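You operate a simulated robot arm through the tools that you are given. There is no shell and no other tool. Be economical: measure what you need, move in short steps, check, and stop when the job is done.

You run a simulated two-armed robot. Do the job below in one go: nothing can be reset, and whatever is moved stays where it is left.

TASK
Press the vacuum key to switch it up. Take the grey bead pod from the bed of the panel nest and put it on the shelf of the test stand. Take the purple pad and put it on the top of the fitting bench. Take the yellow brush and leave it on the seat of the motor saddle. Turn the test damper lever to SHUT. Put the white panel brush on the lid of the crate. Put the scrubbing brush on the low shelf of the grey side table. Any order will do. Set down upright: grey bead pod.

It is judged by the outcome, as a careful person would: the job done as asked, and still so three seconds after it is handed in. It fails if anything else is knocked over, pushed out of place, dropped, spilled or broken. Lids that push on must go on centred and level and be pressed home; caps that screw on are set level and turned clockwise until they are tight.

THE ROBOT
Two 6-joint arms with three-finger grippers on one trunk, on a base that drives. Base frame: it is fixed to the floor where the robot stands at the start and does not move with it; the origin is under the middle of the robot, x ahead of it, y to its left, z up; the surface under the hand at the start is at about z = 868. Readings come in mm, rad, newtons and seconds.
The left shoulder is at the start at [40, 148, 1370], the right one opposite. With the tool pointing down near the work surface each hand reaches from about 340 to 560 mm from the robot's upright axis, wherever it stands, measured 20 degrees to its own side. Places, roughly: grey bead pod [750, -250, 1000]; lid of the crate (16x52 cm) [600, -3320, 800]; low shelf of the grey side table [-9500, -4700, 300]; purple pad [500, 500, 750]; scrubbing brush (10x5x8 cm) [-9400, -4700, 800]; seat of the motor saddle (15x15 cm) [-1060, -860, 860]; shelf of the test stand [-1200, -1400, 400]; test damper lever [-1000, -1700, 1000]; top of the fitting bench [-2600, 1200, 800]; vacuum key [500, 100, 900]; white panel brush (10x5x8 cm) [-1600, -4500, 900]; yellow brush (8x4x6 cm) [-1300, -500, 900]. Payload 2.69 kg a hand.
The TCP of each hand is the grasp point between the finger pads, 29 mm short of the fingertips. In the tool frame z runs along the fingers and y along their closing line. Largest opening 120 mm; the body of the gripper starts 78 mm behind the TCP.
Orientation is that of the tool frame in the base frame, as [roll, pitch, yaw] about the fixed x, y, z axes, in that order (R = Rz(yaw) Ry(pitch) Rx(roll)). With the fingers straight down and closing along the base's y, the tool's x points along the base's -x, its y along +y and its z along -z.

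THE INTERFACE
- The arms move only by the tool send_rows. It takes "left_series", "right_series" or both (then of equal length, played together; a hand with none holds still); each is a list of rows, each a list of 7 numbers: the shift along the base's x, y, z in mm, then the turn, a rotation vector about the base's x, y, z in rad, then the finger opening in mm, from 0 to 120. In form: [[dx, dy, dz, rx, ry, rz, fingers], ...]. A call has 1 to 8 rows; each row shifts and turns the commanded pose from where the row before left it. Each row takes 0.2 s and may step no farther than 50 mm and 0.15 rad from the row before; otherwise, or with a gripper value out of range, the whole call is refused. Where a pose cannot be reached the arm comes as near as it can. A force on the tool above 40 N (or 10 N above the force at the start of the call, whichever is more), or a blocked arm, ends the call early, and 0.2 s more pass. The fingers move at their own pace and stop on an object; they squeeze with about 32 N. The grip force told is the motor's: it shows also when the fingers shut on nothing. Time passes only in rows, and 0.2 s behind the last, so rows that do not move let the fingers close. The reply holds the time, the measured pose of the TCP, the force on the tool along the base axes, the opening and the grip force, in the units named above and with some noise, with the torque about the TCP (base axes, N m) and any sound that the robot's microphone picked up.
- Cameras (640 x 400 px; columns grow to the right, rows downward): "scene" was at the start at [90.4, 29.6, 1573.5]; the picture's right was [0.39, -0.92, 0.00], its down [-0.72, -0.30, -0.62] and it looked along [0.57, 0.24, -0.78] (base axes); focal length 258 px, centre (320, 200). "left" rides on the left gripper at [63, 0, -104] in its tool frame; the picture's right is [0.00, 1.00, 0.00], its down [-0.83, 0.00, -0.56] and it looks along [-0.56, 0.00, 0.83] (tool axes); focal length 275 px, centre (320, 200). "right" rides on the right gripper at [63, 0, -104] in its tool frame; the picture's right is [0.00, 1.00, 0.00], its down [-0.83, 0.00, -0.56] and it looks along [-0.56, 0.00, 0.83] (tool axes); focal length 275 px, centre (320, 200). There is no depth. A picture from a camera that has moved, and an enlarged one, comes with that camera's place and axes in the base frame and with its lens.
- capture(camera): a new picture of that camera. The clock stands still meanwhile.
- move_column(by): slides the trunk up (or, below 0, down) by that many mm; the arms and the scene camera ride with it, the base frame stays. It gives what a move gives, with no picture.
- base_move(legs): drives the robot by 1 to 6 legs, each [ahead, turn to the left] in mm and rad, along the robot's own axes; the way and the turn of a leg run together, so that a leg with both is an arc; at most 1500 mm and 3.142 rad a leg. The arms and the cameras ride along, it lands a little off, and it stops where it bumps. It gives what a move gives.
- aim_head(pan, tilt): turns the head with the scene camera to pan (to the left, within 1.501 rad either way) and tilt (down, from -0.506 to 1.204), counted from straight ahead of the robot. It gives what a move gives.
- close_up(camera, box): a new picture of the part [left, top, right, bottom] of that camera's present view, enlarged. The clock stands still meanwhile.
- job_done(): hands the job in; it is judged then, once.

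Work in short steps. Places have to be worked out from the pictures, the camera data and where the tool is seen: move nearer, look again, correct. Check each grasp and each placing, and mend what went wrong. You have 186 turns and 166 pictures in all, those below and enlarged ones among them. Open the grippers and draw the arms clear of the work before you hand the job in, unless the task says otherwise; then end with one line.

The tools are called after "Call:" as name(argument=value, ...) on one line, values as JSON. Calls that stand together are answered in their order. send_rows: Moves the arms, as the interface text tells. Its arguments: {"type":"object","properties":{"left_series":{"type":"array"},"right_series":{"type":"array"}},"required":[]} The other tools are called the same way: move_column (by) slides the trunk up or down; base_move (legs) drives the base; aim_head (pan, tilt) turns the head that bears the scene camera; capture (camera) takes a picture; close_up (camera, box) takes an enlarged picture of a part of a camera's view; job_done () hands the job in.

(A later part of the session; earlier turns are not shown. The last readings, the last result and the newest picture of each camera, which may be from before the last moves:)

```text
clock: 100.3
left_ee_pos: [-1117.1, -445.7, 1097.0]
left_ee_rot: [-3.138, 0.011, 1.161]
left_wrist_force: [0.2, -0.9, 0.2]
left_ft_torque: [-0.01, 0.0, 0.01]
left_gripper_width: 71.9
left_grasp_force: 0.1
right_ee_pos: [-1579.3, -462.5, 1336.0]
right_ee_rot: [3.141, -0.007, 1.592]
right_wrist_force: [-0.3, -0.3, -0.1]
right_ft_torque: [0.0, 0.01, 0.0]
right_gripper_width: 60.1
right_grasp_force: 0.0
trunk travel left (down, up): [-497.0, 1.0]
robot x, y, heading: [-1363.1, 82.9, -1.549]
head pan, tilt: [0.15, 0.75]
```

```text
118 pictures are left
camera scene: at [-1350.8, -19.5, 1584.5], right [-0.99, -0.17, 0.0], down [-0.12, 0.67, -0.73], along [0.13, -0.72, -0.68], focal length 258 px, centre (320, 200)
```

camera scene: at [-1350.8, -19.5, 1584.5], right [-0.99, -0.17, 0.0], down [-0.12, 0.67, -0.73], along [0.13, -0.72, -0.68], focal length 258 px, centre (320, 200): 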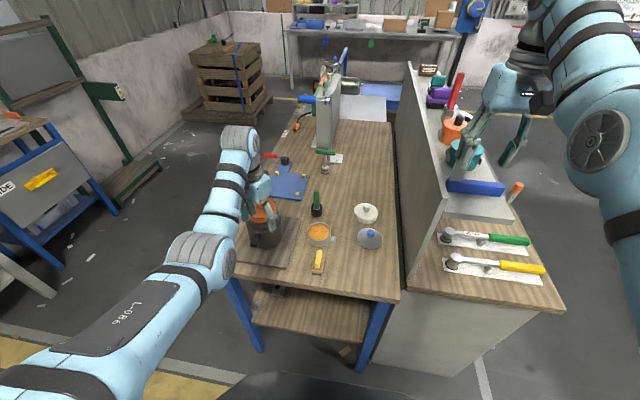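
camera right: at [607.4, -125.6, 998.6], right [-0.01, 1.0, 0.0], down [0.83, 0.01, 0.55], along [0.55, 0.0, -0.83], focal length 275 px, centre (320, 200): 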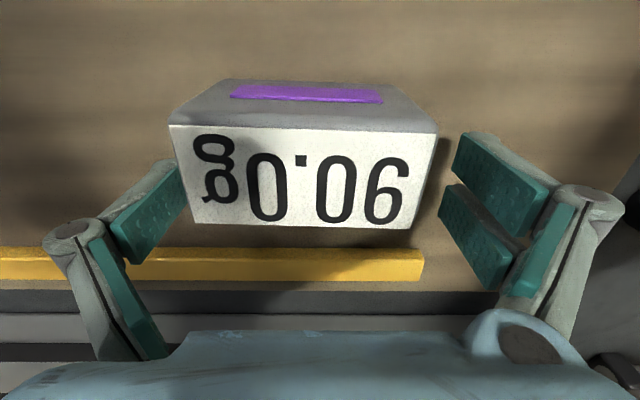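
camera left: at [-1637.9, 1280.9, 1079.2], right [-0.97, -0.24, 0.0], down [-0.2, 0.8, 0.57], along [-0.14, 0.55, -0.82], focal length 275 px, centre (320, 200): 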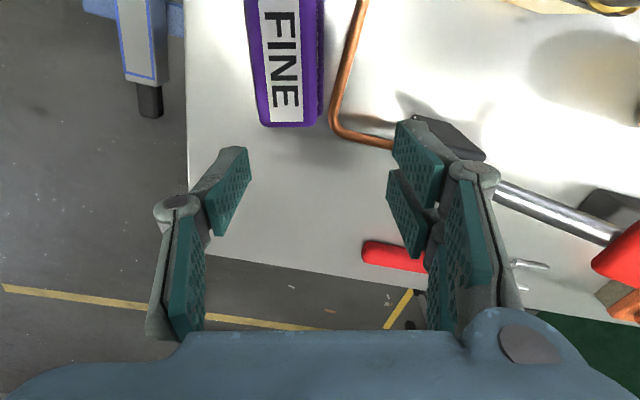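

The blue plate near (-1065, -858) is the motor saddle seat; the yellow brush is at (-1264, -480). I drive 80 mm closer and bring the left hand over the brush with the fingers closing along x.

Call:
base_move(legs=[[80, -0.08]])

Call:
send_rows(left_series=[[-10, 10, -40, 0, 0, 0.1, 80], [-25, 10, -35, 0, 0, 0.1, 80], [-30, 10, 0, 0, 0, 0.1, 80], [-30, 8, 0, 0, 0, 0.1, 80], [0, 0, 0, 0, 0, 0, 80]])

Call:
capture(camera="left")

```text
clock: 101.9
left_ee_pos: [-1160.9, -543.7, 1095.9]
left_ee_rot: [3.126, 0.047, 1.081]
left_wrist_force: [0.5, -1.4, -1.4]
left_ft_torque: [0.14, -0.03, 0.01]
left_gripper_width: 72.1
left_grasp_force: 0.0
right_ee_pos: [-1624.3, -528.7, 1348.3]
right_ee_rot: [3.141, 0.003, 1.51]
right_wrist_force: [0.2, -1.1, -0.9]
right_ft_torque: [0.14, -0.05, -0.02]
right_gripper_width: 60.1
right_grasp_force: 0.1
trunk travel left (down, up): [-497.0, 1.0]
robot x, y, heading: [-1368.1, 1.4, -1.627]
head pan, tilt: [0.15, 0.75]
stopped in leg 1: the robot was blocked; the commanded pose is now the measured one
```

```text
clock: 103.1
left_ee_pos: [-1254.4, -494.5, 1025.3]
left_ee_rot: [3.126, 0.05, 1.48]
left_wrist_force: [-0.4, 0.2, -0.5]
left_ft_torque: [-0.01, 0.01, 0.0]
left_gripper_width: 80.1
left_grasp_force: 0.2
right_ee_pos: [-1623.9, -516.3, 1353.1]
right_ee_rot: [3.139, 0.013, 1.511]
right_wrist_force: [-0.1, 0.6, -1.1]
right_ft_torque: [0.01, -0.01, 0.01]
right_gripper_width: 59.9
right_grasp_force: 0.2
trunk travel left (down, up): [-497.0, 1.0]
robot x, y, heading: [-1368.3, 1.8, -1.628]
head pan, tilt: [0.15, 0.75]
```

```text
117 pictures are left
camera left: at [-1251.1, -427.3, 1127.2], right [1.0, -0.09, 0.02], down [-0.08, -0.8, 0.6], along [-0.04, -0.6, -0.8], focal length 275 px, centre (320, 200)
```

left: 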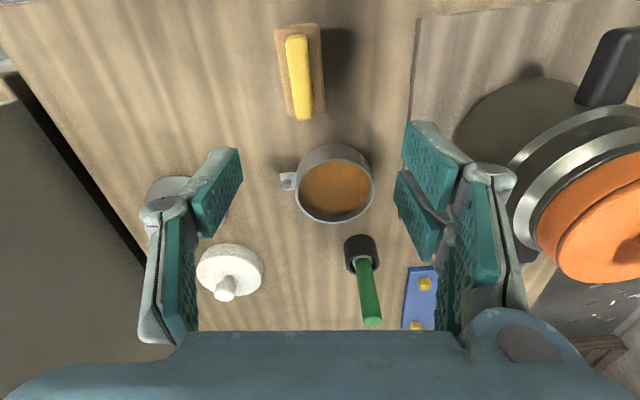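

The base touched something at the end of that leg and the left tool is tilted slightly. I level the tool, centre over the brush at (-1265, -474), and check the scene for what was touched.

Call:
send_rows(left_series=[[-11, 20, -30, 0.051, 0.011, 0.02, 80], [0, 0, -40, 0, 0, 0, 80], [0, 0, 0, 0, 0, 0, 80]])

Call:
capture(camera="left")

Call:
aim_head(pan=-0.2, tilt=0.9)

Call:
capture(camera="scene")

```text
clock: 103.9
left_ee_pos: [-1266.4, -476.8, 954.4]
left_ee_rot: [-3.141, -0.003, 1.501]
left_wrist_force: [-0.2, -0.5, -0.2]
left_ft_torque: [-0.03, 0.01, 0.01]
left_gripper_width: 79.9
left_grasp_force: 0.1
right_ee_pos: [-1621.8, -520.7, 1352.2]
right_ee_rot: [3.141, 0.011, 1.511]
right_wrist_force: [1.2, -0.4, 0.8]
right_ft_torque: [-0.02, 0.01, 0.0]
right_gripper_width: 60.1
right_grasp_force: 0.2
trunk travel left (down, up): [-497.0, 1.0]
robot x, y, heading: [-1366.8, -1.3, -1.63]
head pan, tilt: [0.15, 0.75]
```

```text
116 pictures are left
camera left: at [-1262.2, -414.2, 1059.7], right [1.0, -0.07, 0.0], down [-0.06, -0.83, 0.56], along [-0.04, -0.55, -0.83], focal length 275 px, centre (320, 200)
```

left: 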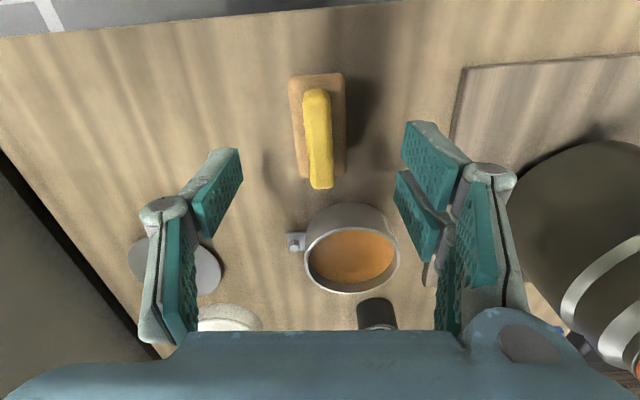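

```text
clock: 104.7
left_ee_pos: [-1266.8, -477.4, 954.0]
left_ee_rot: [3.14, 0.0, 1.502]
left_wrist_force: [0.0, -0.4, 0.2]
left_ft_torque: [-0.01, -0.02, 0.03]
left_gripper_width: 80.0
left_grasp_force: 0.1
right_ee_pos: [-1623.5, -519.8, 1352.0]
right_ee_rot: [3.141, 0.008, 1.511]
right_wrist_force: [-0.3, -0.7, -0.9]
right_ft_torque: [-0.02, 0.01, 0.04]
right_gripper_width: 59.9
right_grasp_force: 0.0
trunk travel left (down, up): [-497.0, 1.0]
robot x, y, heading: [-1368.0, 0.1, -1.63]
head pan, tilt: [-0.201, 0.901]
```

```text
115 pictures are left
camera scene: at [-1387.6, -90.8, 1572.7], right [-0.97, 0.26, 0.0], down [0.2, 0.76, -0.62], along [-0.16, -0.6, -0.78], focal length 258 px, centre (320, 200)
```

scene: 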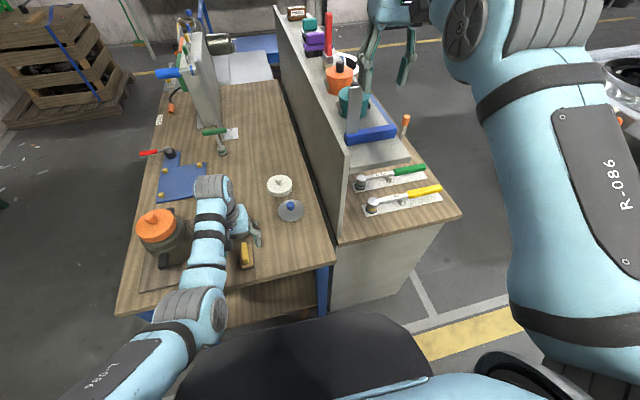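

The brush is centred under the hand. I lower to z 882 and close.

Call:
send_rows(left_series=[[0, -2, -35, 0, 0, 0, 80], [0, 0, -25, 0, 0, 0, 80], [0, 0, -11, 0, 0, 0, 80], [0, 0, 0, 0, 0, 0, 15], [0, 0, 0, 0, 0, 0, 15], [0, 0, 0, 0, 0, 0, 15]])

Call:
capture(camera="left")

```text
clock: 106.1
left_ee_pos: [-1265.2, -479.1, 883.5]
left_ee_rot: [3.141, 0.0, 1.5]
left_wrist_force: [-0.9, -0.3, -1.0]
left_ft_torque: [-0.03, -0.01, 0.01]
left_gripper_width: 34.7
left_grasp_force: 32.0
right_ee_pos: [-1622.7, -519.7, 1352.6]
right_ee_rot: [3.14, 0.011, 1.51]
right_wrist_force: [0.7, -0.2, -0.1]
right_ft_torque: [0.02, 0.0, 0.0]
right_gripper_width: 59.8
right_grasp_force: 0.0
trunk travel left (down, up): [-497.0, 1.0]
robot x, y, heading: [-1368.5, 3.1, -1.63]
head pan, tilt: [-0.201, 0.901]
```

```text
114 pictures are left
camera left: at [-1262.3, -415.5, 988.6], right [1.0, -0.08, 0.0], down [-0.06, -0.83, 0.56], along [-0.04, -0.55, -0.83], focal length 275 px, centre (320, 200)
```

left: 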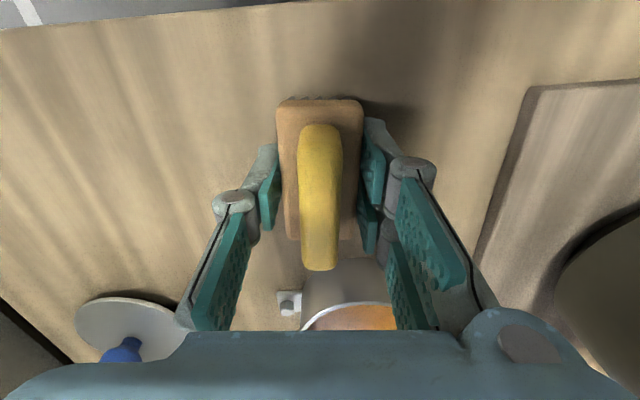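

Gripped at 34.7 mm. I lift it, back off, and drive around to the table's +x side at about (-600, -705), facing -x toward the blue saddle plate.

Call:
send_rows(left_series=[[0, 0, 30, 0, 0, 0, 15], [0, 0, 40, 0, 0, 0, 15], [0, 0, 30, 0, 0, 0, 15]])

Call:
base_move(legs=[[-260, 0], [0, 1.21], [860, 0], [0, -1.15], [600, 0]])

Call:
capture(camera="left")

```text
clock: 106.9
left_ee_pos: [-1266.7, -478.4, 983.1]
left_ee_rot: [3.141, 0.001, 1.5]
left_wrist_force: [0.1, -0.2, 0.6]
left_ft_torque: [0.0, -0.02, -0.02]
left_gripper_width: 34.9
left_grasp_force: 31.9
right_ee_pos: [-1622.6, -519.3, 1352.6]
right_ee_rot: [3.141, 0.01, 1.511]
right_wrist_force: [-0.6, 0.5, 0.3]
right_ft_torque: [-0.04, 0.03, 0.03]
right_gripper_width: 60.1
right_grasp_force: 0.0
trunk travel left (down, up): [-497.0, 1.0]
robot x, y, heading: [-1365.4, 5.1, -1.629]
head pan, tilt: [-0.201, 0.901]
```

```text
clock: 121.9
left_ee_pos: [-431.4, -1152.5, 984.2]
left_ee_rot: [3.139, 0.002, 1.559]
left_wrist_force: [-0.4, -0.6, -1.1]
left_ft_torque: [-0.01, -0.02, -0.03]
left_gripper_width: 34.8
left_grasp_force: 32.3
right_ee_pos: [-786.0, -1214.4, 1353.3]
right_ee_rot: [3.141, 0.012, 1.571]
right_wrist_force: [-0.6, 0.6, -0.1]
right_ft_torque: [0.0, -0.01, 0.02]
right_gripper_width: 60.2
right_grasp_force: 0.0
trunk travel left (down, up): [-497.0, 1.0]
robot x, y, heading: [-560.4, -681.3, -1.572]
head pan, tilt: [-0.201, 0.901]
```

```text
113 pictures are left
camera left: at [-432.5, -1088.7, 1089.1], right [1.0, -0.02, 0.0], down [-0.01, -0.83, 0.56], along [-0.01, -0.56, -0.83], focal length 275 px, centre (320, 200)
```

left: 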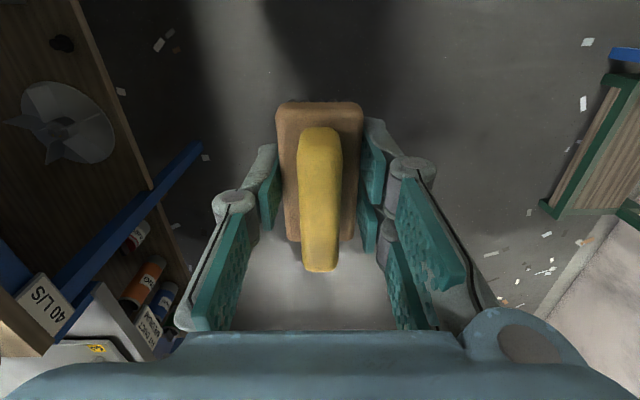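

I turn to face -x and look at the saddle seat.

Call:
base_move(legs=[[0, -1.57], [30, 0]])

Call:
aim_head(pan=0.2, tilt=0.95)

Call:
capture(camera="scene")

Call:
capture(camera="left")

```text
clock: 126.5
left_ee_pos: [-1057.2, -820.5, 985.3]
left_ee_rot: [3.14, 0.006, 0.009]
left_wrist_force: [0.7, -0.4, -0.1]
left_ft_torque: [-0.01, 0.08, 0.05]
left_gripper_width: 34.5
left_grasp_force: 32.2
right_ee_pos: [-1124.7, -467.9, 1356.3]
right_ee_rot: [-3.141, 0.016, 0.019]
right_wrist_force: [0.9, -0.5, 0.0]
right_ft_torque: [-0.03, 0.05, -0.02]
right_gripper_width: 60.1
right_grasp_force: 0.1
trunk travel left (down, up): [-497.0, 1.0]
robot x, y, heading: [-590.9, -683.5, -3.116]
head pan, tilt: [-0.201, 0.901]
```

```text
clock: 127.4
left_ee_pos: [-1059.6, -820.3, 984.2]
left_ee_rot: [3.141, 0.0, 0.009]
left_wrist_force: [0.8, 0.0, -0.5]
left_ft_torque: [0.0, 0.03, 0.01]
left_gripper_width: 34.5
left_grasp_force: 31.3
right_ee_pos: [-1129.9, -468.4, 1352.4]
right_ee_rot: [-3.141, 0.013, 0.018]
right_wrist_force: [0.7, 0.2, -0.8]
right_ft_torque: [0.02, 0.05, 0.0]
right_gripper_width: 60.0
right_grasp_force: 0.0
trunk travel left (down, up): [-497.0, 1.0]
robot x, y, heading: [-592.3, -682.7, -3.118]
head pan, tilt: [0.201, 0.949]
```

```text
112 pictures are left
camera scene: at [-679.6, -697.6, 1569.2], right [-0.22, 0.98, 0.0], down [0.79, 0.18, -0.58], along [-0.57, -0.13, -0.81], focal length 258 px, centre (320, 200)
```

scene: 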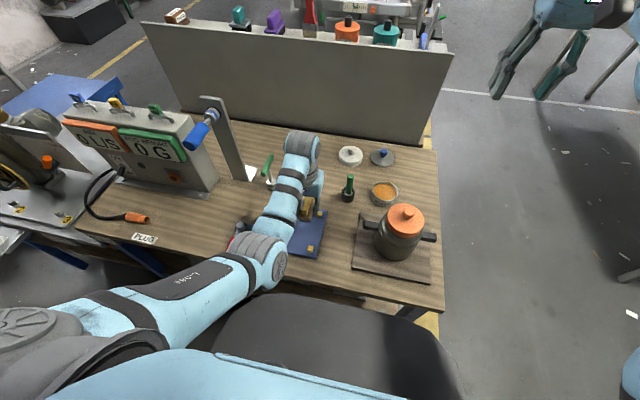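

```text
111 pictures are left
camera left: at [-997.8, -819.5, 1089.0], right [0.0, -1.0, 0.0], down [-0.83, 0.0, 0.56], along [-0.56, 0.0, -0.83], focal length 275 px, centre (320, 200)
```

left: 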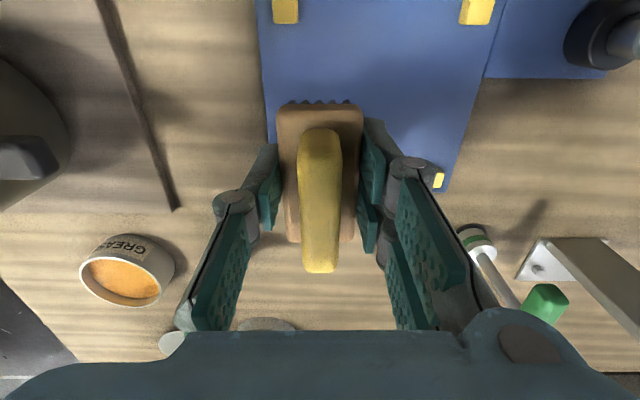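

The seat's yellow corner stops put its centre at (-1063, -864). I shift there and lower toward it.

Call:
send_rows(left_series=[[-3, -22, 0, 0, 0, 0, 15], [0, -22, -10, 0, 0, 0, 15], [0, 0, -30, 0, 0, 0, 15], [0, 0, -25, 0, 0, 0, 15], [0, 0, 0, 0, 0, 0, 15]])

Call:
capture(camera="left")

```text
clock: 128.6
left_ee_pos: [-1063.6, -864.3, 917.9]
left_ee_rot: [3.139, -0.001, 0.009]
left_wrist_force: [0.0, 0.4, -1.1]
left_ft_torque: [0.0, -0.03, -0.02]
left_gripper_width: 34.5
left_grasp_force: 32.4
right_ee_pos: [-1130.6, -468.6, 1353.1]
right_ee_rot: [-3.141, 0.011, 0.02]
right_wrist_force: [0.6, -0.3, -0.5]
right_ft_torque: [0.01, 0.01, -0.02]
right_gripper_width: 59.7
right_grasp_force: 0.1
trunk travel left (down, up): [-497.0, 1.0]
robot x, y, heading: [-591.1, -678.8, -3.119]
head pan, tilt: [0.201, 0.949]
```

```text
110 pictures are left
camera left: at [-1002.7, -863.4, 1023.6], right [0.0, -1.0, 0.0], down [-0.83, 0.0, 0.56], along [-0.56, 0.0, -0.83], focal length 275 px, centre (320, 200)
```

left: 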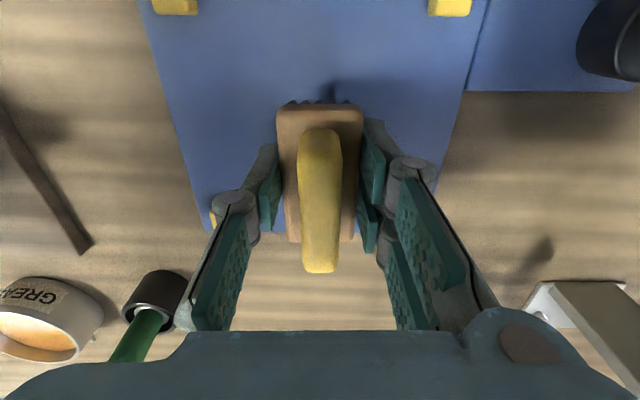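

Centre reads (-1066, -858); I correct 5 mm and lower in small steps until contact.

Call:
send_rows(left_series=[[-2, 5, -12, 0, 0, 0, 15], [0, 0, -4, 0, 0, 0, 15], [0, 0, -3, 0, 0, 0, 15], [0, 0, -3, 0, 0, 0, 15], [0, 0, -2, 0, 0, 0, 15]])

```text
clock: 129.8
left_ee_pos: [-1067.1, -860.1, 892.8]
left_ee_rot: [3.139, -0.003, 0.008]
left_wrist_force: [-0.6, 0.1, -0.7]
left_ft_torque: [0.02, 0.05, 0.01]
left_gripper_width: 34.8
left_grasp_force: 32.2
right_ee_pos: [-1131.6, -468.8, 1352.1]
right_ee_rot: [-3.141, 0.012, 0.02]
right_wrist_force: [0.3, 0.2, -0.1]
right_ft_torque: [0.03, 0.0, -0.01]
right_gripper_width: 60.0
right_grasp_force: 0.0
trunk travel left (down, up): [-497.0, 1.0]
robot x, y, heading: [-594.0, -683.2, -3.122]
head pan, tilt: [0.201, 0.949]
```

No contact yet at 893; continuing in 2 mm steps.

Call:
send_rows(left_series=[[0, 0, -2, 0, 0, 0, 15], [0, 0, -2, 0, 0, 0, 15], [0, 0, -2, 0, 0, 0, 15]])

```text
clock: 130.6
left_ee_pos: [-1065.6, -859.5, 889.5]
left_ee_rot: [3.14, 0.004, 0.01]
left_wrist_force: [-4.5, -2.5, 30.3]
left_ft_torque: [-0.09, 0.17, 0.0]
left_gripper_width: 35.0
left_grasp_force: 32.0
right_ee_pos: [-1128.2, -468.1, 1354.1]
right_ee_rot: [-3.14, 0.014, 0.019]
right_wrist_force: [-0.1, 0.4, -0.4]
right_ft_torque: [0.0, 0.02, 0.04]
right_gripper_width: 59.9
right_grasp_force: 0.0
trunk travel left (down, up): [-497.0, 1.0]
robot x, y, heading: [-591.6, -683.9, -3.12]
head pan, tilt: [0.201, 0.949]
```

Contact at 889.5 (30 N). I ease up 2 mm, open, and withdraw.

Call:
send_rows(left_series=[[0, 0, 2, 0, 0, 0, 15], [0, 0, 0, 0, 0, 0, 60], [0, 0, 0, 0, 0, 0, 60], [0, 0, 30, 0, 0, 0, 60], [0, 0, 40, 0, 0, 0, 60]])

Call:
capture(camera="left")

```text
clock: 131.8
left_ee_pos: [-1065.3, -859.1, 959.5]
left_ee_rot: [3.139, -0.002, 0.009]
left_wrist_force: [-0.3, 0.4, 0.4]
left_ft_torque: [-0.01, 0.01, 0.04]
left_gripper_width: 60.4
left_grasp_force: 0.1
right_ee_pos: [-1131.7, -467.5, 1352.0]
right_ee_rot: [-3.141, 0.013, 0.02]
right_wrist_force: [0.7, 1.1, -1.2]
right_ft_torque: [-0.03, -0.02, -0.04]
right_gripper_width: 59.9
right_grasp_force: 0.0
trunk travel left (down, up): [-497.0, 1.0]
robot x, y, heading: [-592.6, -681.7, -3.116]
head pan, tilt: [0.201, 0.949]
```

```text
109 pictures are left
camera left: at [-1003.1, -858.1, 1064.9], right [0.0, -1.0, 0.0], down [-0.83, 0.0, 0.55], along [-0.55, 0.0, -0.83], focal length 275 px, centre (320, 200)
```

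left: 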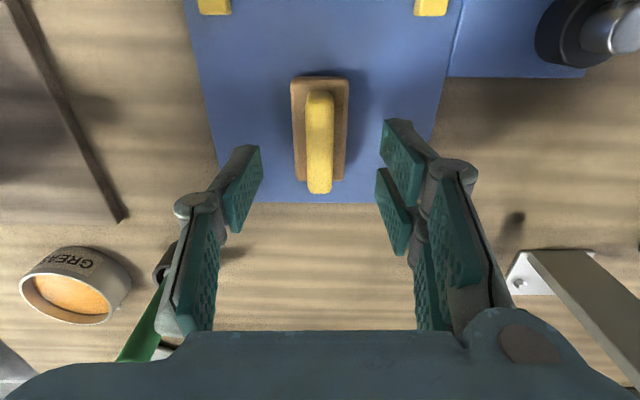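

The brush sits on the seat. Next I look toward the test stand and damper lever, to the left of here.

Call:
aim_head(pan=0.9, tilt=0.55)

Call:
capture(camera="scene")

Call:
close_up(camera="scene", box=[200, 100, 440, 280])

```text
clock: 132.8
left_ee_pos: [-1065.8, -859.6, 959.7]
left_ee_rot: [3.138, -0.001, 0.009]
left_wrist_force: [0.3, -0.3, 0.2]
left_ft_torque: [-0.02, 0.04, 0.03]
left_gripper_width: 60.1
left_grasp_force: 0.0
right_ee_pos: [-1132.3, -468.5, 1353.4]
right_ee_rot: [-3.141, 0.01, 0.019]
right_wrist_force: [-0.5, 0.4, 0.7]
right_ft_torque: [-0.04, -0.01, 0.01]
right_gripper_width: 60.1
right_grasp_force: 0.1
trunk travel left (down, up): [-497.0, 1.0]
robot x, y, heading: [-589.5, -682.0, -3.121]
head pan, tilt: [0.901, 0.55]
```

```text
108 pictures are left
camera scene: at [-665.7, -753.1, 1601.9], right [-0.8, 0.6, 0.0], down [0.32, 0.42, -0.85], along [-0.52, -0.68, -0.52], focal length 258 px, centre (320, 200)
```

scene: 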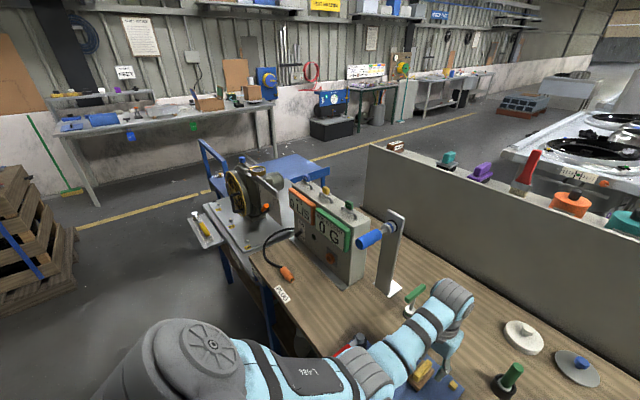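

```text
2.22 times, centred on (320, 190) of scene
camera zoom: at [-665.7, -753.1, 1601.9], right [-0.8, 0.6, 0.0], down [0.32, 0.42, -0.85], along [-0.52, -0.68, -0.52], focal length 574 px, centre (320, 222)
```

zoom: 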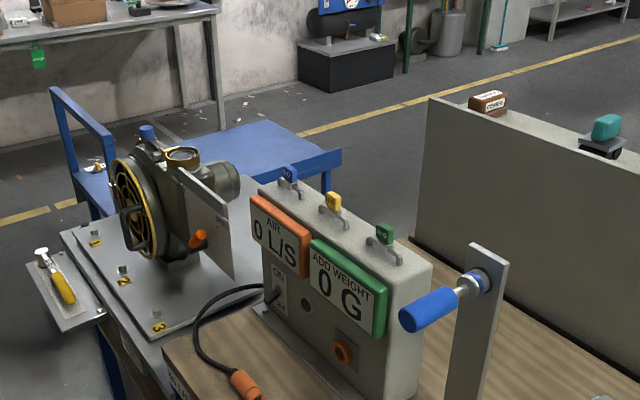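

The blower with an orange knob near (-1040, -1627) should hold the damper lever. I drive round to face that table from the +x side at a safe distance and look.

Call:
base_move(legs=[[-220, 0], [0, 1.55], [800, 0], [0, -1.55]])

Call:
aim_head(pan=0.15, tilt=0.6)

Call:
capture(camera="scene")

Call:
close_up(camera="scene", box=[160, 80, 440, 290])

```text
clock: 145.9
left_ee_pos: [-842.9, -1659.1, 958.9]
left_ee_rot: [3.141, -0.002, 0.023]
left_wrist_force: [-0.5, -0.1, 0.1]
left_ft_torque: [-0.02, -0.02, 0.02]
left_gripper_width: 59.9
left_grasp_force: 0.0
right_ee_pos: [-915.1, -1269.5, 1352.9]
right_ee_rot: [3.141, 0.011, 0.036]
right_wrist_force: [0.1, -0.9, -0.4]
right_ft_torque: [0.0, 0.0, -0.02]
right_gripper_width: 60.0
right_grasp_force: 0.1
trunk travel left (down, up): [-497.0, 1.0]
robot x, y, heading: [-372.1, -1473.7, -3.093]
head pan, tilt: [0.901, 0.55]
```

```text
clock: 147.0
left_ee_pos: [-843.7, -1658.4, 959.7]
left_ee_rot: [3.14, -0.001, 0.026]
left_wrist_force: [-0.3, 0.5, 0.1]
left_ft_torque: [0.0, 0.01, 0.01]
left_gripper_width: 59.8
left_grasp_force: 0.1
right_ee_pos: [-915.6, -1268.6, 1352.8]
right_ee_rot: [-3.142, 0.01, 0.034]
right_wrist_force: [0.1, -0.5, -0.2]
right_ft_torque: [0.01, -0.03, 0.02]
right_gripper_width: 60.1
right_grasp_force: 0.1
trunk travel left (down, up): [-497.0, 1.0]
robot x, y, heading: [-373.3, -1477.5, -3.111]
head pan, tilt: [0.15, 0.6]
```

```text
106 pictures are left
camera scene: at [-478.8, -1490.6, 1597.5], right [-0.19, 0.98, 0.0], down [0.56, 0.1, -0.82], along [-0.81, -0.15, -0.57], focal length 258 px, centre (320, 200)
```

scene: 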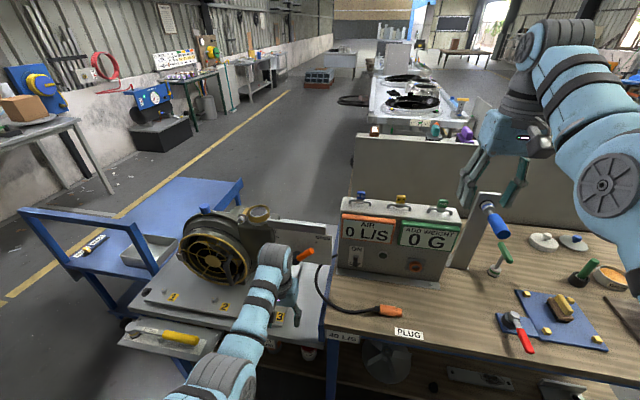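

```text
1.90 times, centred on (300, 185) of scene
camera zoom: at [-478.8, -1490.6, 1597.5], right [-0.19, 0.98, 0.0], down [0.56, 0.1, -0.82], along [-0.81, -0.15, -0.57], focal length 492 px, centre (358, 229)
```

zoom: 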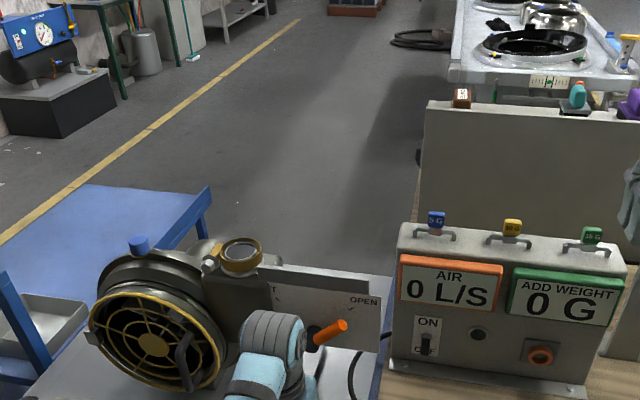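

The damper plate shows OPEN at the right with the orange lever toward it; SHUT must be at the left. The arm hides part, so I shift the left hand aside and look again.

Call:
send_rows(left_series=[[20, -45, 0, 0, 0, 0, 0], [20, -45, 0, 0, 0, 0, 0], [0, -45, 0, 0, 0, 0, 0]])

Call:
close_up(camera="scene", box=[200, 190, 360, 310])

Call:
capture(camera="left")

```text
clock: 147.8
left_ee_pos: [-804.2, -1795.7, 957.4]
left_ee_rot: [-3.141, -0.002, 0.024]
left_wrist_force: [-0.4, -0.4, 0.7]
left_ft_torque: [-0.02, 0.02, -0.01]
left_gripper_width: 0.1
left_grasp_force: 28.2
right_ee_pos: [-915.5, -1270.0, 1353.2]
right_ee_rot: [-3.139, 0.011, 0.034]
right_wrist_force: [0.0, -0.3, 0.5]
right_ft_torque: [-0.01, 0.0, 0.02]
right_gripper_width: 59.9
right_grasp_force: 0.1
trunk travel left (down, up): [-497.0, 1.0]
robot x, y, heading: [-372.4, -1478.8, -3.105]
head pan, tilt: [0.15, 0.6]
```

```text
3.33 times, centred on (280, 250) of scene
camera zoom: at [-479.0, -1492.5, 1597.5], right [-0.19, 0.98, 0.0], down [0.56, 0.11, -0.82], along [-0.81, -0.15, -0.57], focal length 861 px, centre (453, 33)
```

zoom: 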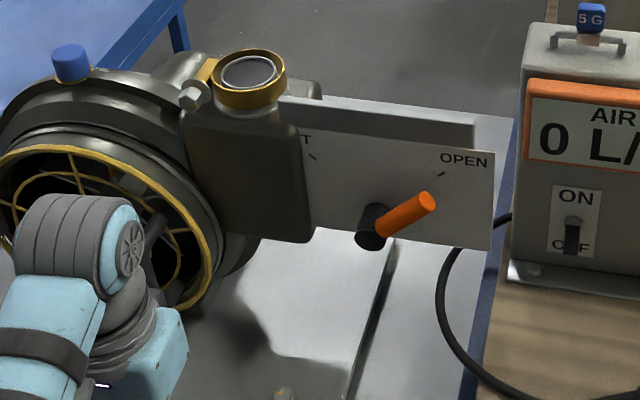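

```text
103 pictures are left
camera left: at [-743.0, -1794.2, 1062.9], right [0.02, -1.0, 0.0], down [-0.83, -0.02, 0.56], along [-0.56, -0.01, -0.83], focal length 275 px, centre (320, 200)
```

left: 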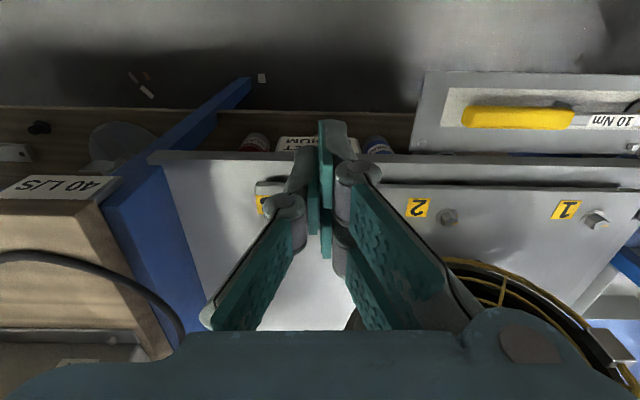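

From two views the lever pivots near (-1040, -1675, 964) with its orange end at (-1037, -1620, 1007); SHUT lies on the -y side. I'll push it with the outer side of one opened finger. First I bring the hand to the right height and y, then drive closer.

Call:
send_rows(left_series=[[0, 45, 8, 0, 0, 0, 60], [0, 45, 8, 0, 0, 0, 120], [-8, 45, 8, 0, 0, 0, 120], [-10, 45, 9, 0, 0, 0, 120], [-10, 45, 9, 0, 0, 0, 120], [-10, 45, 9, 0, 0, 0, 120], [-10, 17, 9, 0, 0, 0, 120]])

Call:
base_move(legs=[[150, 0]])

Call:
capture(camera="left")

Call:
capture(camera="scene")

```text
clock: 149.4
left_ee_pos: [-864.0, -1531.4, 1012.7]
left_ee_rot: [3.125, -0.003, 0.041]
left_wrist_force: [-0.4, 0.4, 0.2]
left_ft_torque: [-0.05, -0.01, 0.04]
left_gripper_width: 119.9
left_grasp_force: 0.0
left hand out of reach, approached as far as the arm can: row 6, 7
right_ee_pos: [-916.5, -1267.8, 1352.9]
right_ee_rot: [-3.141, 0.008, 0.034]
right_wrist_force: [-0.2, -0.3, -0.5]
right_ft_torque: [0.05, 0.03, 0.03]
right_gripper_width: 60.1
right_grasp_force: 0.1
trunk travel left (down, up): [-497.0, 1.0]
robot x, y, heading: [-369.7, -1475.1, -3.107]
head pan, tilt: [0.15, 0.6]
```

```text
clock: 150.8
left_ee_pos: [-1009.3, -1532.9, 1017.8]
left_ee_rot: [3.129, 0.006, 0.038]
left_wrist_force: [0.0, -0.7, 0.2]
left_ft_torque: [-0.04, 0.03, -0.01]
left_gripper_width: 119.9
left_grasp_force: 0.0
right_ee_pos: [-1058.1, -1272.0, 1356.4]
right_ee_rot: [-3.141, 0.017, 0.034]
right_wrist_force: [1.0, -0.7, 0.4]
right_ft_torque: [-0.01, 0.05, 0.01]
right_gripper_width: 60.1
right_grasp_force: 0.0
trunk travel left (down, up): [-497.0, 1.0]
robot x, y, heading: [-521.8, -1480.6, -3.113]
head pan, tilt: [0.15, 0.6]
```

```text
102 pictures are left
camera left: at [-947.0, -1530.6, 1122.2], right [0.03, -1.0, 0.01], down [-0.83, -0.02, 0.56], along [-0.56, -0.03, -0.83], focal length 275 px, centre (320, 200)
```

left: 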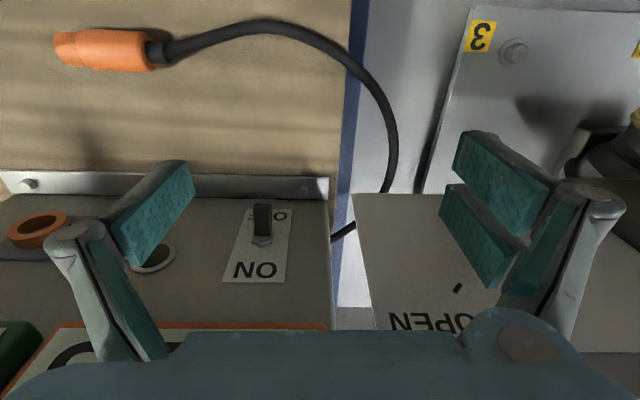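

```text
101 pictures are left
camera scene: at [-620.4, -1495.4, 1598.1], right [-0.18, 0.98, 0.0], down [0.55, 0.1, -0.83], along [-0.81, -0.15, -0.56], focal length 258 px, centre (320, 200)
```

scene: 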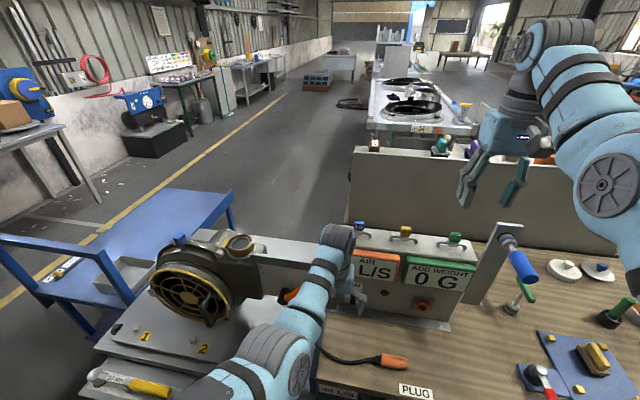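

The plate stands at x ≈ -1072 with the lever in front, just beyond the right-hand finger. I narrow to 90 mm for clearance, advance 28 mm in -x, and look.

Call:
send_rows(left_series=[[0, 0, 0, 0.012, 0, 0, 90], [-10, 0, 0, 0, 0, 0, 90], [-10, 0, 0, 0, 0, 0, 90], [-8, 0, 0, 0, 0, 0, 90]])

Call:
capture(camera="left")

Call:
close_up(camera="scene", box=[220, 210, 380, 330])

```text
clock: 151.8
left_ee_pos: [-1043.9, -1534.3, 1012.8]
left_ee_rot: [3.14, -0.003, 0.038]
left_wrist_force: [-1.1, -0.1, 0.0]
left_ft_torque: [-0.01, -0.02, 0.0]
left_gripper_width: 89.7
left_grasp_force: 0.0
right_ee_pos: [-1068.7, -1272.5, 1350.7]
right_ee_rot: [-3.141, 0.009, 0.033]
right_wrist_force: [-0.5, 0.5, -0.4]
right_ft_torque: [0.03, -0.02, 0.0]
right_gripper_width: 60.0
right_grasp_force: 0.0
trunk travel left (down, up): [-497.0, 1.0]
robot x, y, heading: [-521.2, -1477.2, -3.109]
head pan, tilt: [0.15, 0.6]
```

```text
100 pictures are left
camera left: at [-982.4, -1531.9, 1118.9], right [0.03, -1.0, 0.0], down [-0.83, -0.03, 0.55], along [-0.55, -0.02, -0.83], focal length 275 px, centre (320, 200)
```

left: 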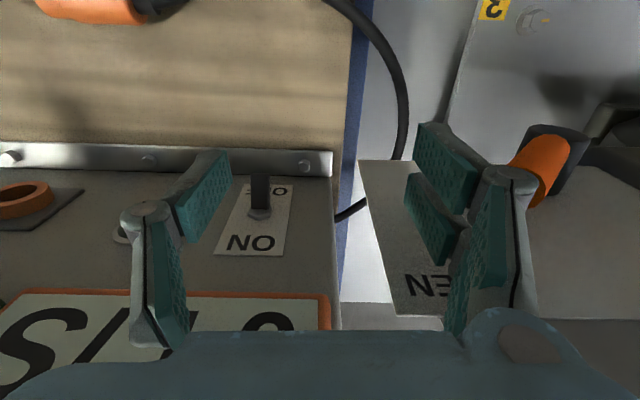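

```text
3.33 times, centred on (300, 270) of scene
camera zoom: at [-631.9, -1495.8, 1597.3], right [-0.18, 0.98, 0.0], down [0.56, 0.1, -0.82], along [-0.81, -0.15, -0.57], focal length 861 px, centre (387, -33)
```

zoom: 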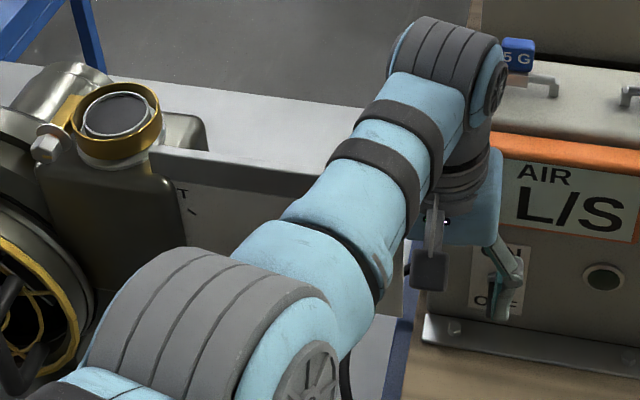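

A toggle on the meter box would be in the trailing finger's way, so I back out in +x, close the hand, shift to y -1585, and come in with closed fingers instead.

Call:
send_rows(left_series=[[25, 0, 0, 0, 0, 0, 90], [20, 0, 0, 0, 0, 0, 60], [0, -25, 0, 0, 0, 0, 0], [0, -26, 0, 0, 0, 0, 0], [0, 0, 0, 0, 0, 0, 0]])

Call:
capture(camera="left")

```text
clock: 153.0
left_ee_pos: [-996.7, -1585.7, 1013.8]
left_ee_rot: [-3.141, -0.002, 0.038]
left_wrist_force: [1.0, 0.0, 0.4]
left_ft_torque: [0.0, 0.05, -0.03]
left_gripper_width: 0.0
left_grasp_force: 28.5
right_ee_pos: [-1066.2, -1272.4, 1352.8]
right_ee_rot: [3.141, 0.011, 0.033]
right_wrist_force: [-0.3, 0.4, -0.8]
right_ft_torque: [-0.01, 0.0, 0.0]
right_gripper_width: 60.1
right_grasp_force: 0.1
trunk travel left (down, up): [-497.0, 1.0]
robot x, y, heading: [-523.0, -1479.0, -3.114]
head pan, tilt: [0.15, 0.6]
```

```text
98 pictures are left
camera left: at [-934.8, -1582.5, 1119.8], right [0.03, -1.0, 0.0], down [-0.83, -0.03, 0.55], along [-0.55, -0.02, -0.83], focal length 275 px, centre (320, 200)
```

left: 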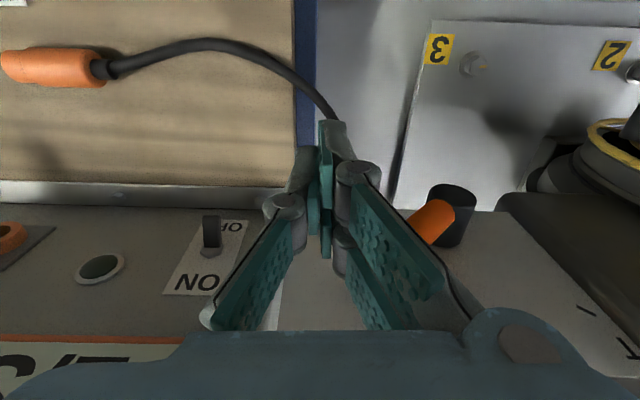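

Now I advance to x ≈ -1039 beside the lever, then push slowly in -y.

Call:
send_rows(left_series=[[-21, 0, 0, 0, 0, 0, 0], [-21, 0, 0, 0, 0, 0, 0], [0, -15, 0, 0, 0, 0, 0], [0, -12, 0, 0, 0, 0, 0], [0, -12, 0, 0, 0, 0, 0]])

Call:
capture(camera="left")

```text
clock: 154.2
left_ee_pos: [-1040.3, -1624.7, 1013.2]
left_ee_rot: [3.138, -0.005, 0.039]
left_wrist_force: [-1.5, 1.6, 1.2]
left_ft_torque: [-0.14, -0.15, 0.0]
left_gripper_width: 0.0
left_grasp_force: 28.9
right_ee_pos: [-1068.0, -1271.8, 1351.6]
right_ee_rot: [-3.141, 0.012, 0.033]
right_wrist_force: [0.9, 0.6, -0.2]
right_ft_torque: [-0.01, 0.0, -0.01]
right_gripper_width: 60.1
right_grasp_force: 0.0
trunk travel left (down, up): [-497.0, 1.0]
robot x, y, heading: [-524.6, -1479.9, -3.104]
head pan, tilt: [0.15, 0.6]
```

```text
97 pictures are left
camera left: at [-979.4, -1621.6, 1118.7], right [0.03, -1.0, 0.0], down [-0.83, -0.03, 0.55], along [-0.55, -0.02, -0.83], focal length 275 px, centre (320, 200)
```

left: 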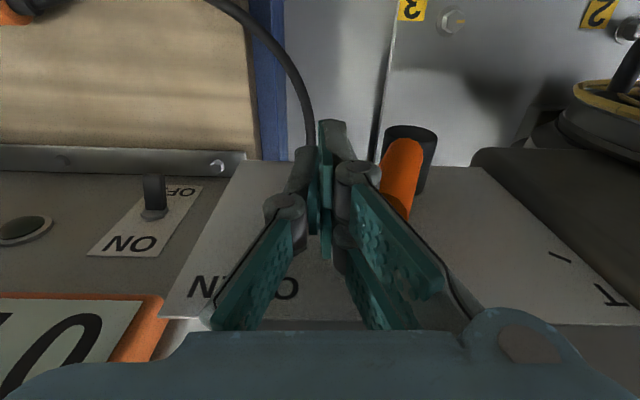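

The lever has started turning with little force. I keep pushing.

Call:
send_rows(left_series=[[0, -12, 0, 0, 0, 0, 0], [0, -12, 0, 0, 0, 0, 0], [0, -12, 0, 0, 0, 0, 0], [0, -12, 0, 0, 0, 0, 0]])

Call:
capture(camera="left")

```text
clock: 155.2
left_ee_pos: [-1040.0, -1673.3, 1015.0]
left_ee_rot: [3.14, -0.002, 0.039]
left_wrist_force: [-0.7, 2.9, 1.6]
left_ft_torque: [0.09, -0.01, -0.02]
left_gripper_width: 0.0
left_grasp_force: 28.7
right_ee_pos: [-1066.2, -1272.2, 1352.2]
right_ee_rot: [3.141, 0.012, 0.033]
right_wrist_force: [0.0, 0.3, -0.3]
right_ft_torque: [-0.03, -0.02, 0.0]
right_gripper_width: 60.1
right_grasp_force: 0.1
trunk travel left (down, up): [-497.0, 1.0]
robot x, y, heading: [-521.1, -1477.4, -3.112]
head pan, tilt: [0.15, 0.6]
```

```text
96 pictures are left
camera left: at [-977.7, -1669.6, 1119.6], right [0.03, -1.0, 0.0], down [-0.83, -0.03, 0.55], along [-0.55, -0.02, -0.83], focal length 275 px, centre (320, 200)
```

left: 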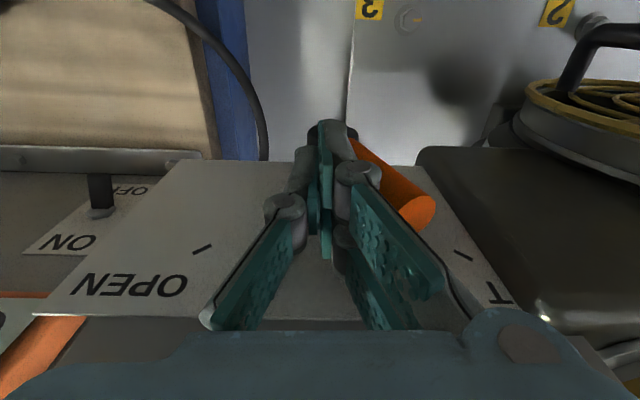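

The lever is near the SHUT tick. I push on in small steps until it meets its stop.

Call:
send_rows(left_series=[[0, -5, 0, 0, 0, 0, 0], [0, -5, 0, 0, 0, 0, 0], [0, -4, 0, 0, 0, 0, 0]])

Call:
capture(camera="left")

```text
clock: 156.0
left_ee_pos: [-1040.3, -1686.6, 1013.6]
left_ee_rot: [3.138, 0.001, 0.037]
left_wrist_force: [-1.6, 0.7, 0.6]
left_ft_torque: [0.07, 0.02, -0.01]
left_gripper_width: 0.0
left_grasp_force: 28.8
right_ee_pos: [-1066.6, -1273.0, 1352.8]
right_ee_rot: [3.141, 0.01, 0.033]
right_wrist_force: [-0.4, -0.5, -0.2]
right_ft_torque: [0.02, 0.02, 0.0]
right_gripper_width: 60.2
right_grasp_force: 0.0
trunk travel left (down, up): [-497.0, 1.0]
robot x, y, heading: [-523.2, -1475.5, -3.108]
head pan, tilt: [0.15, 0.6]
```

```text
95 pictures are left
camera left: at [-978.2, -1684.2, 1119.8], right [0.03, -1.0, 0.0], down [-0.83, -0.03, 0.56], along [-0.56, -0.02, -0.83], focal length 275 px, centre (320, 200)
```

left: 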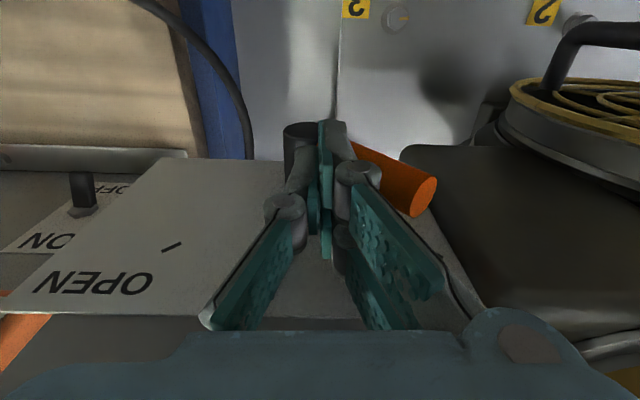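

I back the hand away to see the lever's position against the SHUT mark.

Call:
send_rows(left_series=[[0, 10, 0, 0, 0, 0, 0], [35, 10, 0, 0, 0, 0, 0], [45, 20, 0, 0, 0, 0, 0], [30, 40, 0, 0, 0, 0, 0]])

Call:
capture(camera="left")

Call:
close_up(camera="scene", box=[200, 200, 360, 320])

```text
clock: 157.0
left_ee_pos: [-951.5, -1618.6, 1000.8]
left_ee_rot: [3.107, 0.021, 0.057]
left_wrist_force: [0.2, 0.5, -0.2]
left_ft_torque: [0.01, 0.04, 0.04]
left_gripper_width: 0.0
left_grasp_force: 28.5
left hand out of reach, approached as far as the arm can: row 3, 4
right_ee_pos: [-1064.8, -1270.8, 1352.6]
right_ee_rot: [3.14, 0.013, 0.033]
right_wrist_force: [0.0, 0.6, -0.5]
right_ft_torque: [-0.02, 0.02, -0.01]
right_gripper_width: 59.8
right_grasp_force: 0.0
trunk travel left (down, up): [-497.0, 1.0]
robot x, y, heading: [-521.8, -1477.6, -3.108]
head pan, tilt: [0.15, 0.6]
```

```text
94 pictures are left
camera left: at [-887.9, -1611.8, 1104.1], right [0.05, -1.0, 0.04], down [-0.82, -0.02, 0.57], along [-0.57, -0.06, -0.82], focal length 275 px, centre (320, 200)
```

left: 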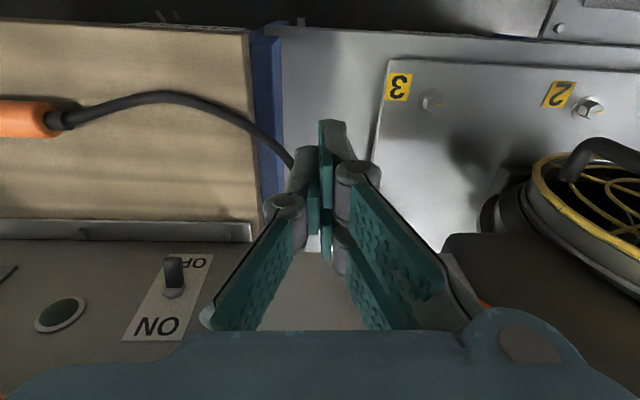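

```text
3.33 times, centred on (280, 260) of scene
camera zoom: at [-628.9, -1492.9, 1597.6], right [-0.18, 0.98, 0.0], down [0.56, 0.1, -0.83], along [-0.81, -0.15, -0.56], focal length 861 px, centre (453, 0)
```

zoom: 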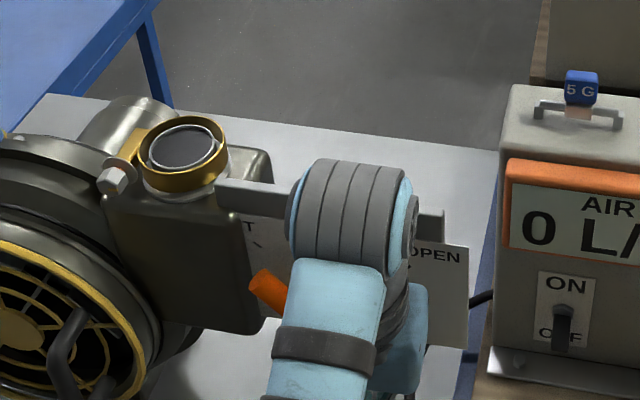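

The lever seems symmetric to its OPEN position. I back the base 150 mm to get an unobstructed view.

Call:
base_move(legs=[[-170, 0]])

Call:
close_up(camera="scene", box=[220, 180, 380, 300])

```text
clock: 158.4
left_ee_pos: [-782.9, -1616.0, 994.8]
left_ee_rot: [3.106, 0.006, 0.057]
left_wrist_force: [0.6, -0.3, -0.4]
left_ft_torque: [0.02, -0.03, 0.01]
left_gripper_width: 0.0
left_grasp_force: 28.2
right_ee_pos: [-900.8, -1267.5, 1350.5]
right_ee_rot: [-3.141, 0.006, 0.032]
right_wrist_force: [0.0, -1.3, -1.4]
right_ft_torque: [-0.03, 0.0, -0.01]
right_gripper_width: 60.1
right_grasp_force: 0.2
trunk travel left (down, up): [-497.0, 1.0]
robot x, y, heading: [-353.2, -1475.2, -3.104]
head pan, tilt: [0.15, 0.6]
```

```text
3.33 times, centred on (300, 240) of scene
camera zoom: at [-465.4, -1489.8, 1597.1], right [-0.18, 0.98, 0.0], down [0.56, 0.1, -0.82], along [-0.81, -0.15, -0.57], focal length 861 px, centre (387, 67)
```

zoom: 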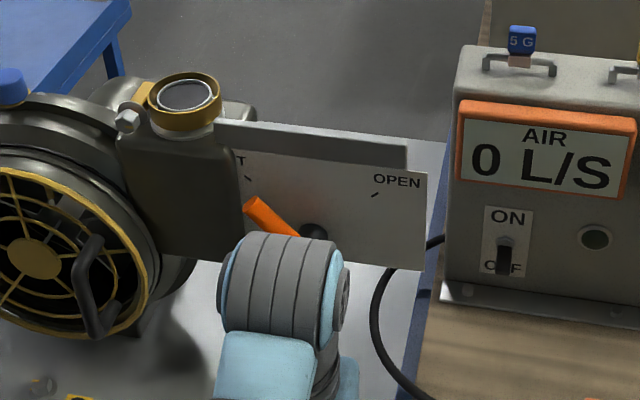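

The lever now points at the SHUT mark, well across. Before fetching the pod I look at the test stand's low shelf.

Call:
aim_head(pan=-0.15, tilt=0.75)

Call:
move_column(by=-480)

Call:
capture(camera="scene")

```text
clock: 159.2
left_ee_pos: [-780.7, -1618.4, 997.1]
left_ee_rot: [3.102, 0.012, 0.06]
left_wrist_force: [-0.7, 0.1, -1.5]
left_ft_torque: [-0.02, -0.01, -0.04]
left_gripper_width: 0.0
left_grasp_force: 29.0
right_ee_pos: [-896.6, -1267.0, 1351.4]
right_ee_rot: [-3.14, 0.011, 0.034]
right_wrist_force: [0.8, -0.3, -1.4]
right_ft_torque: [0.0, -0.01, 0.02]
right_gripper_width: 60.0
right_grasp_force: 0.0
trunk travel left (down, up): [-497.0, 1.0]
robot x, y, heading: [-352.7, -1470.5, -3.109]
head pan, tilt: [-0.15, 0.75]
```

```text
refused: -480 is not a number from -400 to 400
```

```text
91 pictures are left
camera scene: at [-456.2, -1464.0, 1584.6], right [0.11, 0.99, 0.0], down [0.68, -0.08, -0.73], along [-0.73, 0.08, -0.68], focal length 258 px, centre (320, 200)
```

scene: 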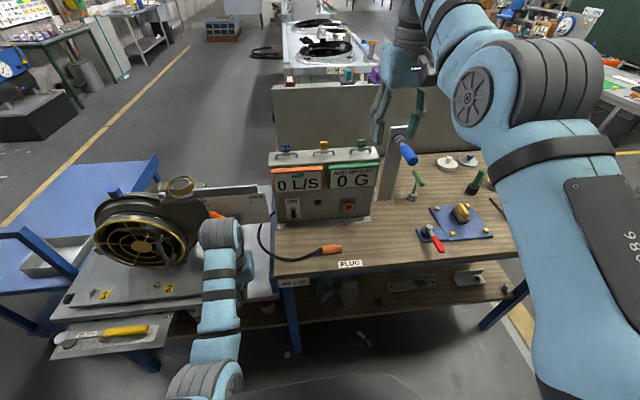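

I'll inspect the shelf when carrying the pod. Now I drive to the first bench, to about (150, -231) facing +x, for the pod with the left hand.

Call:
base_move(legs=[[0, -1.88], [1290, 0], [0, -1.294]])

Call:
send_rows(left_series=[[0, 0, -20, 0, 0, 0, 100], [20, 0, -10, 0, 0, 0, 120]])

```text
clock: 173.5
left_ee_pos: [435.5, -102.9, 995.1]
left_ee_rot: [3.101, 0.009, -3.13]
left_wrist_force: [0.2, 0.1, 1.0]
left_ft_torque: [-0.01, 0.0, 0.01]
left_gripper_width: 0.0
left_grasp_force: 28.5
right_ee_pos: [535.4, -459.7, 1353.0]
right_ee_rot: [3.141, 0.01, 3.129]
right_wrist_force: [-0.5, -0.3, -0.7]
right_ft_torque: [0.02, 0.02, 0.0]
right_gripper_width: 60.1
right_grasp_force: 0.1
trunk travel left (down, up): [-497.0, 1.0]
robot x, y, heading: [3.1, -230.8, -0.015]
head pan, tilt: [-0.15, 0.75]
```

```text
clock: 174.1
left_ee_pos: [454.1, -103.7, 962.7]
left_ee_rot: [3.101, 0.008, -3.13]
left_wrist_force: [1.3, -0.8, -0.7]
left_ft_torque: [-0.05, 0.03, 0.03]
left_gripper_width: 95.6
left_grasp_force: 0.1
right_ee_pos: [535.1, -460.9, 1352.8]
right_ee_rot: [3.142, 0.01, 3.128]
right_wrist_force: [-0.5, -0.4, -0.6]
right_ft_torque: [0.03, 0.02, -0.01]
right_gripper_width: 59.9
right_grasp_force: 0.0
trunk travel left (down, up): [-497.0, 1.0]
robot x, y, heading: [-1.0, -228.9, -0.018]
head pan, tilt: [-0.15, 0.75]
```

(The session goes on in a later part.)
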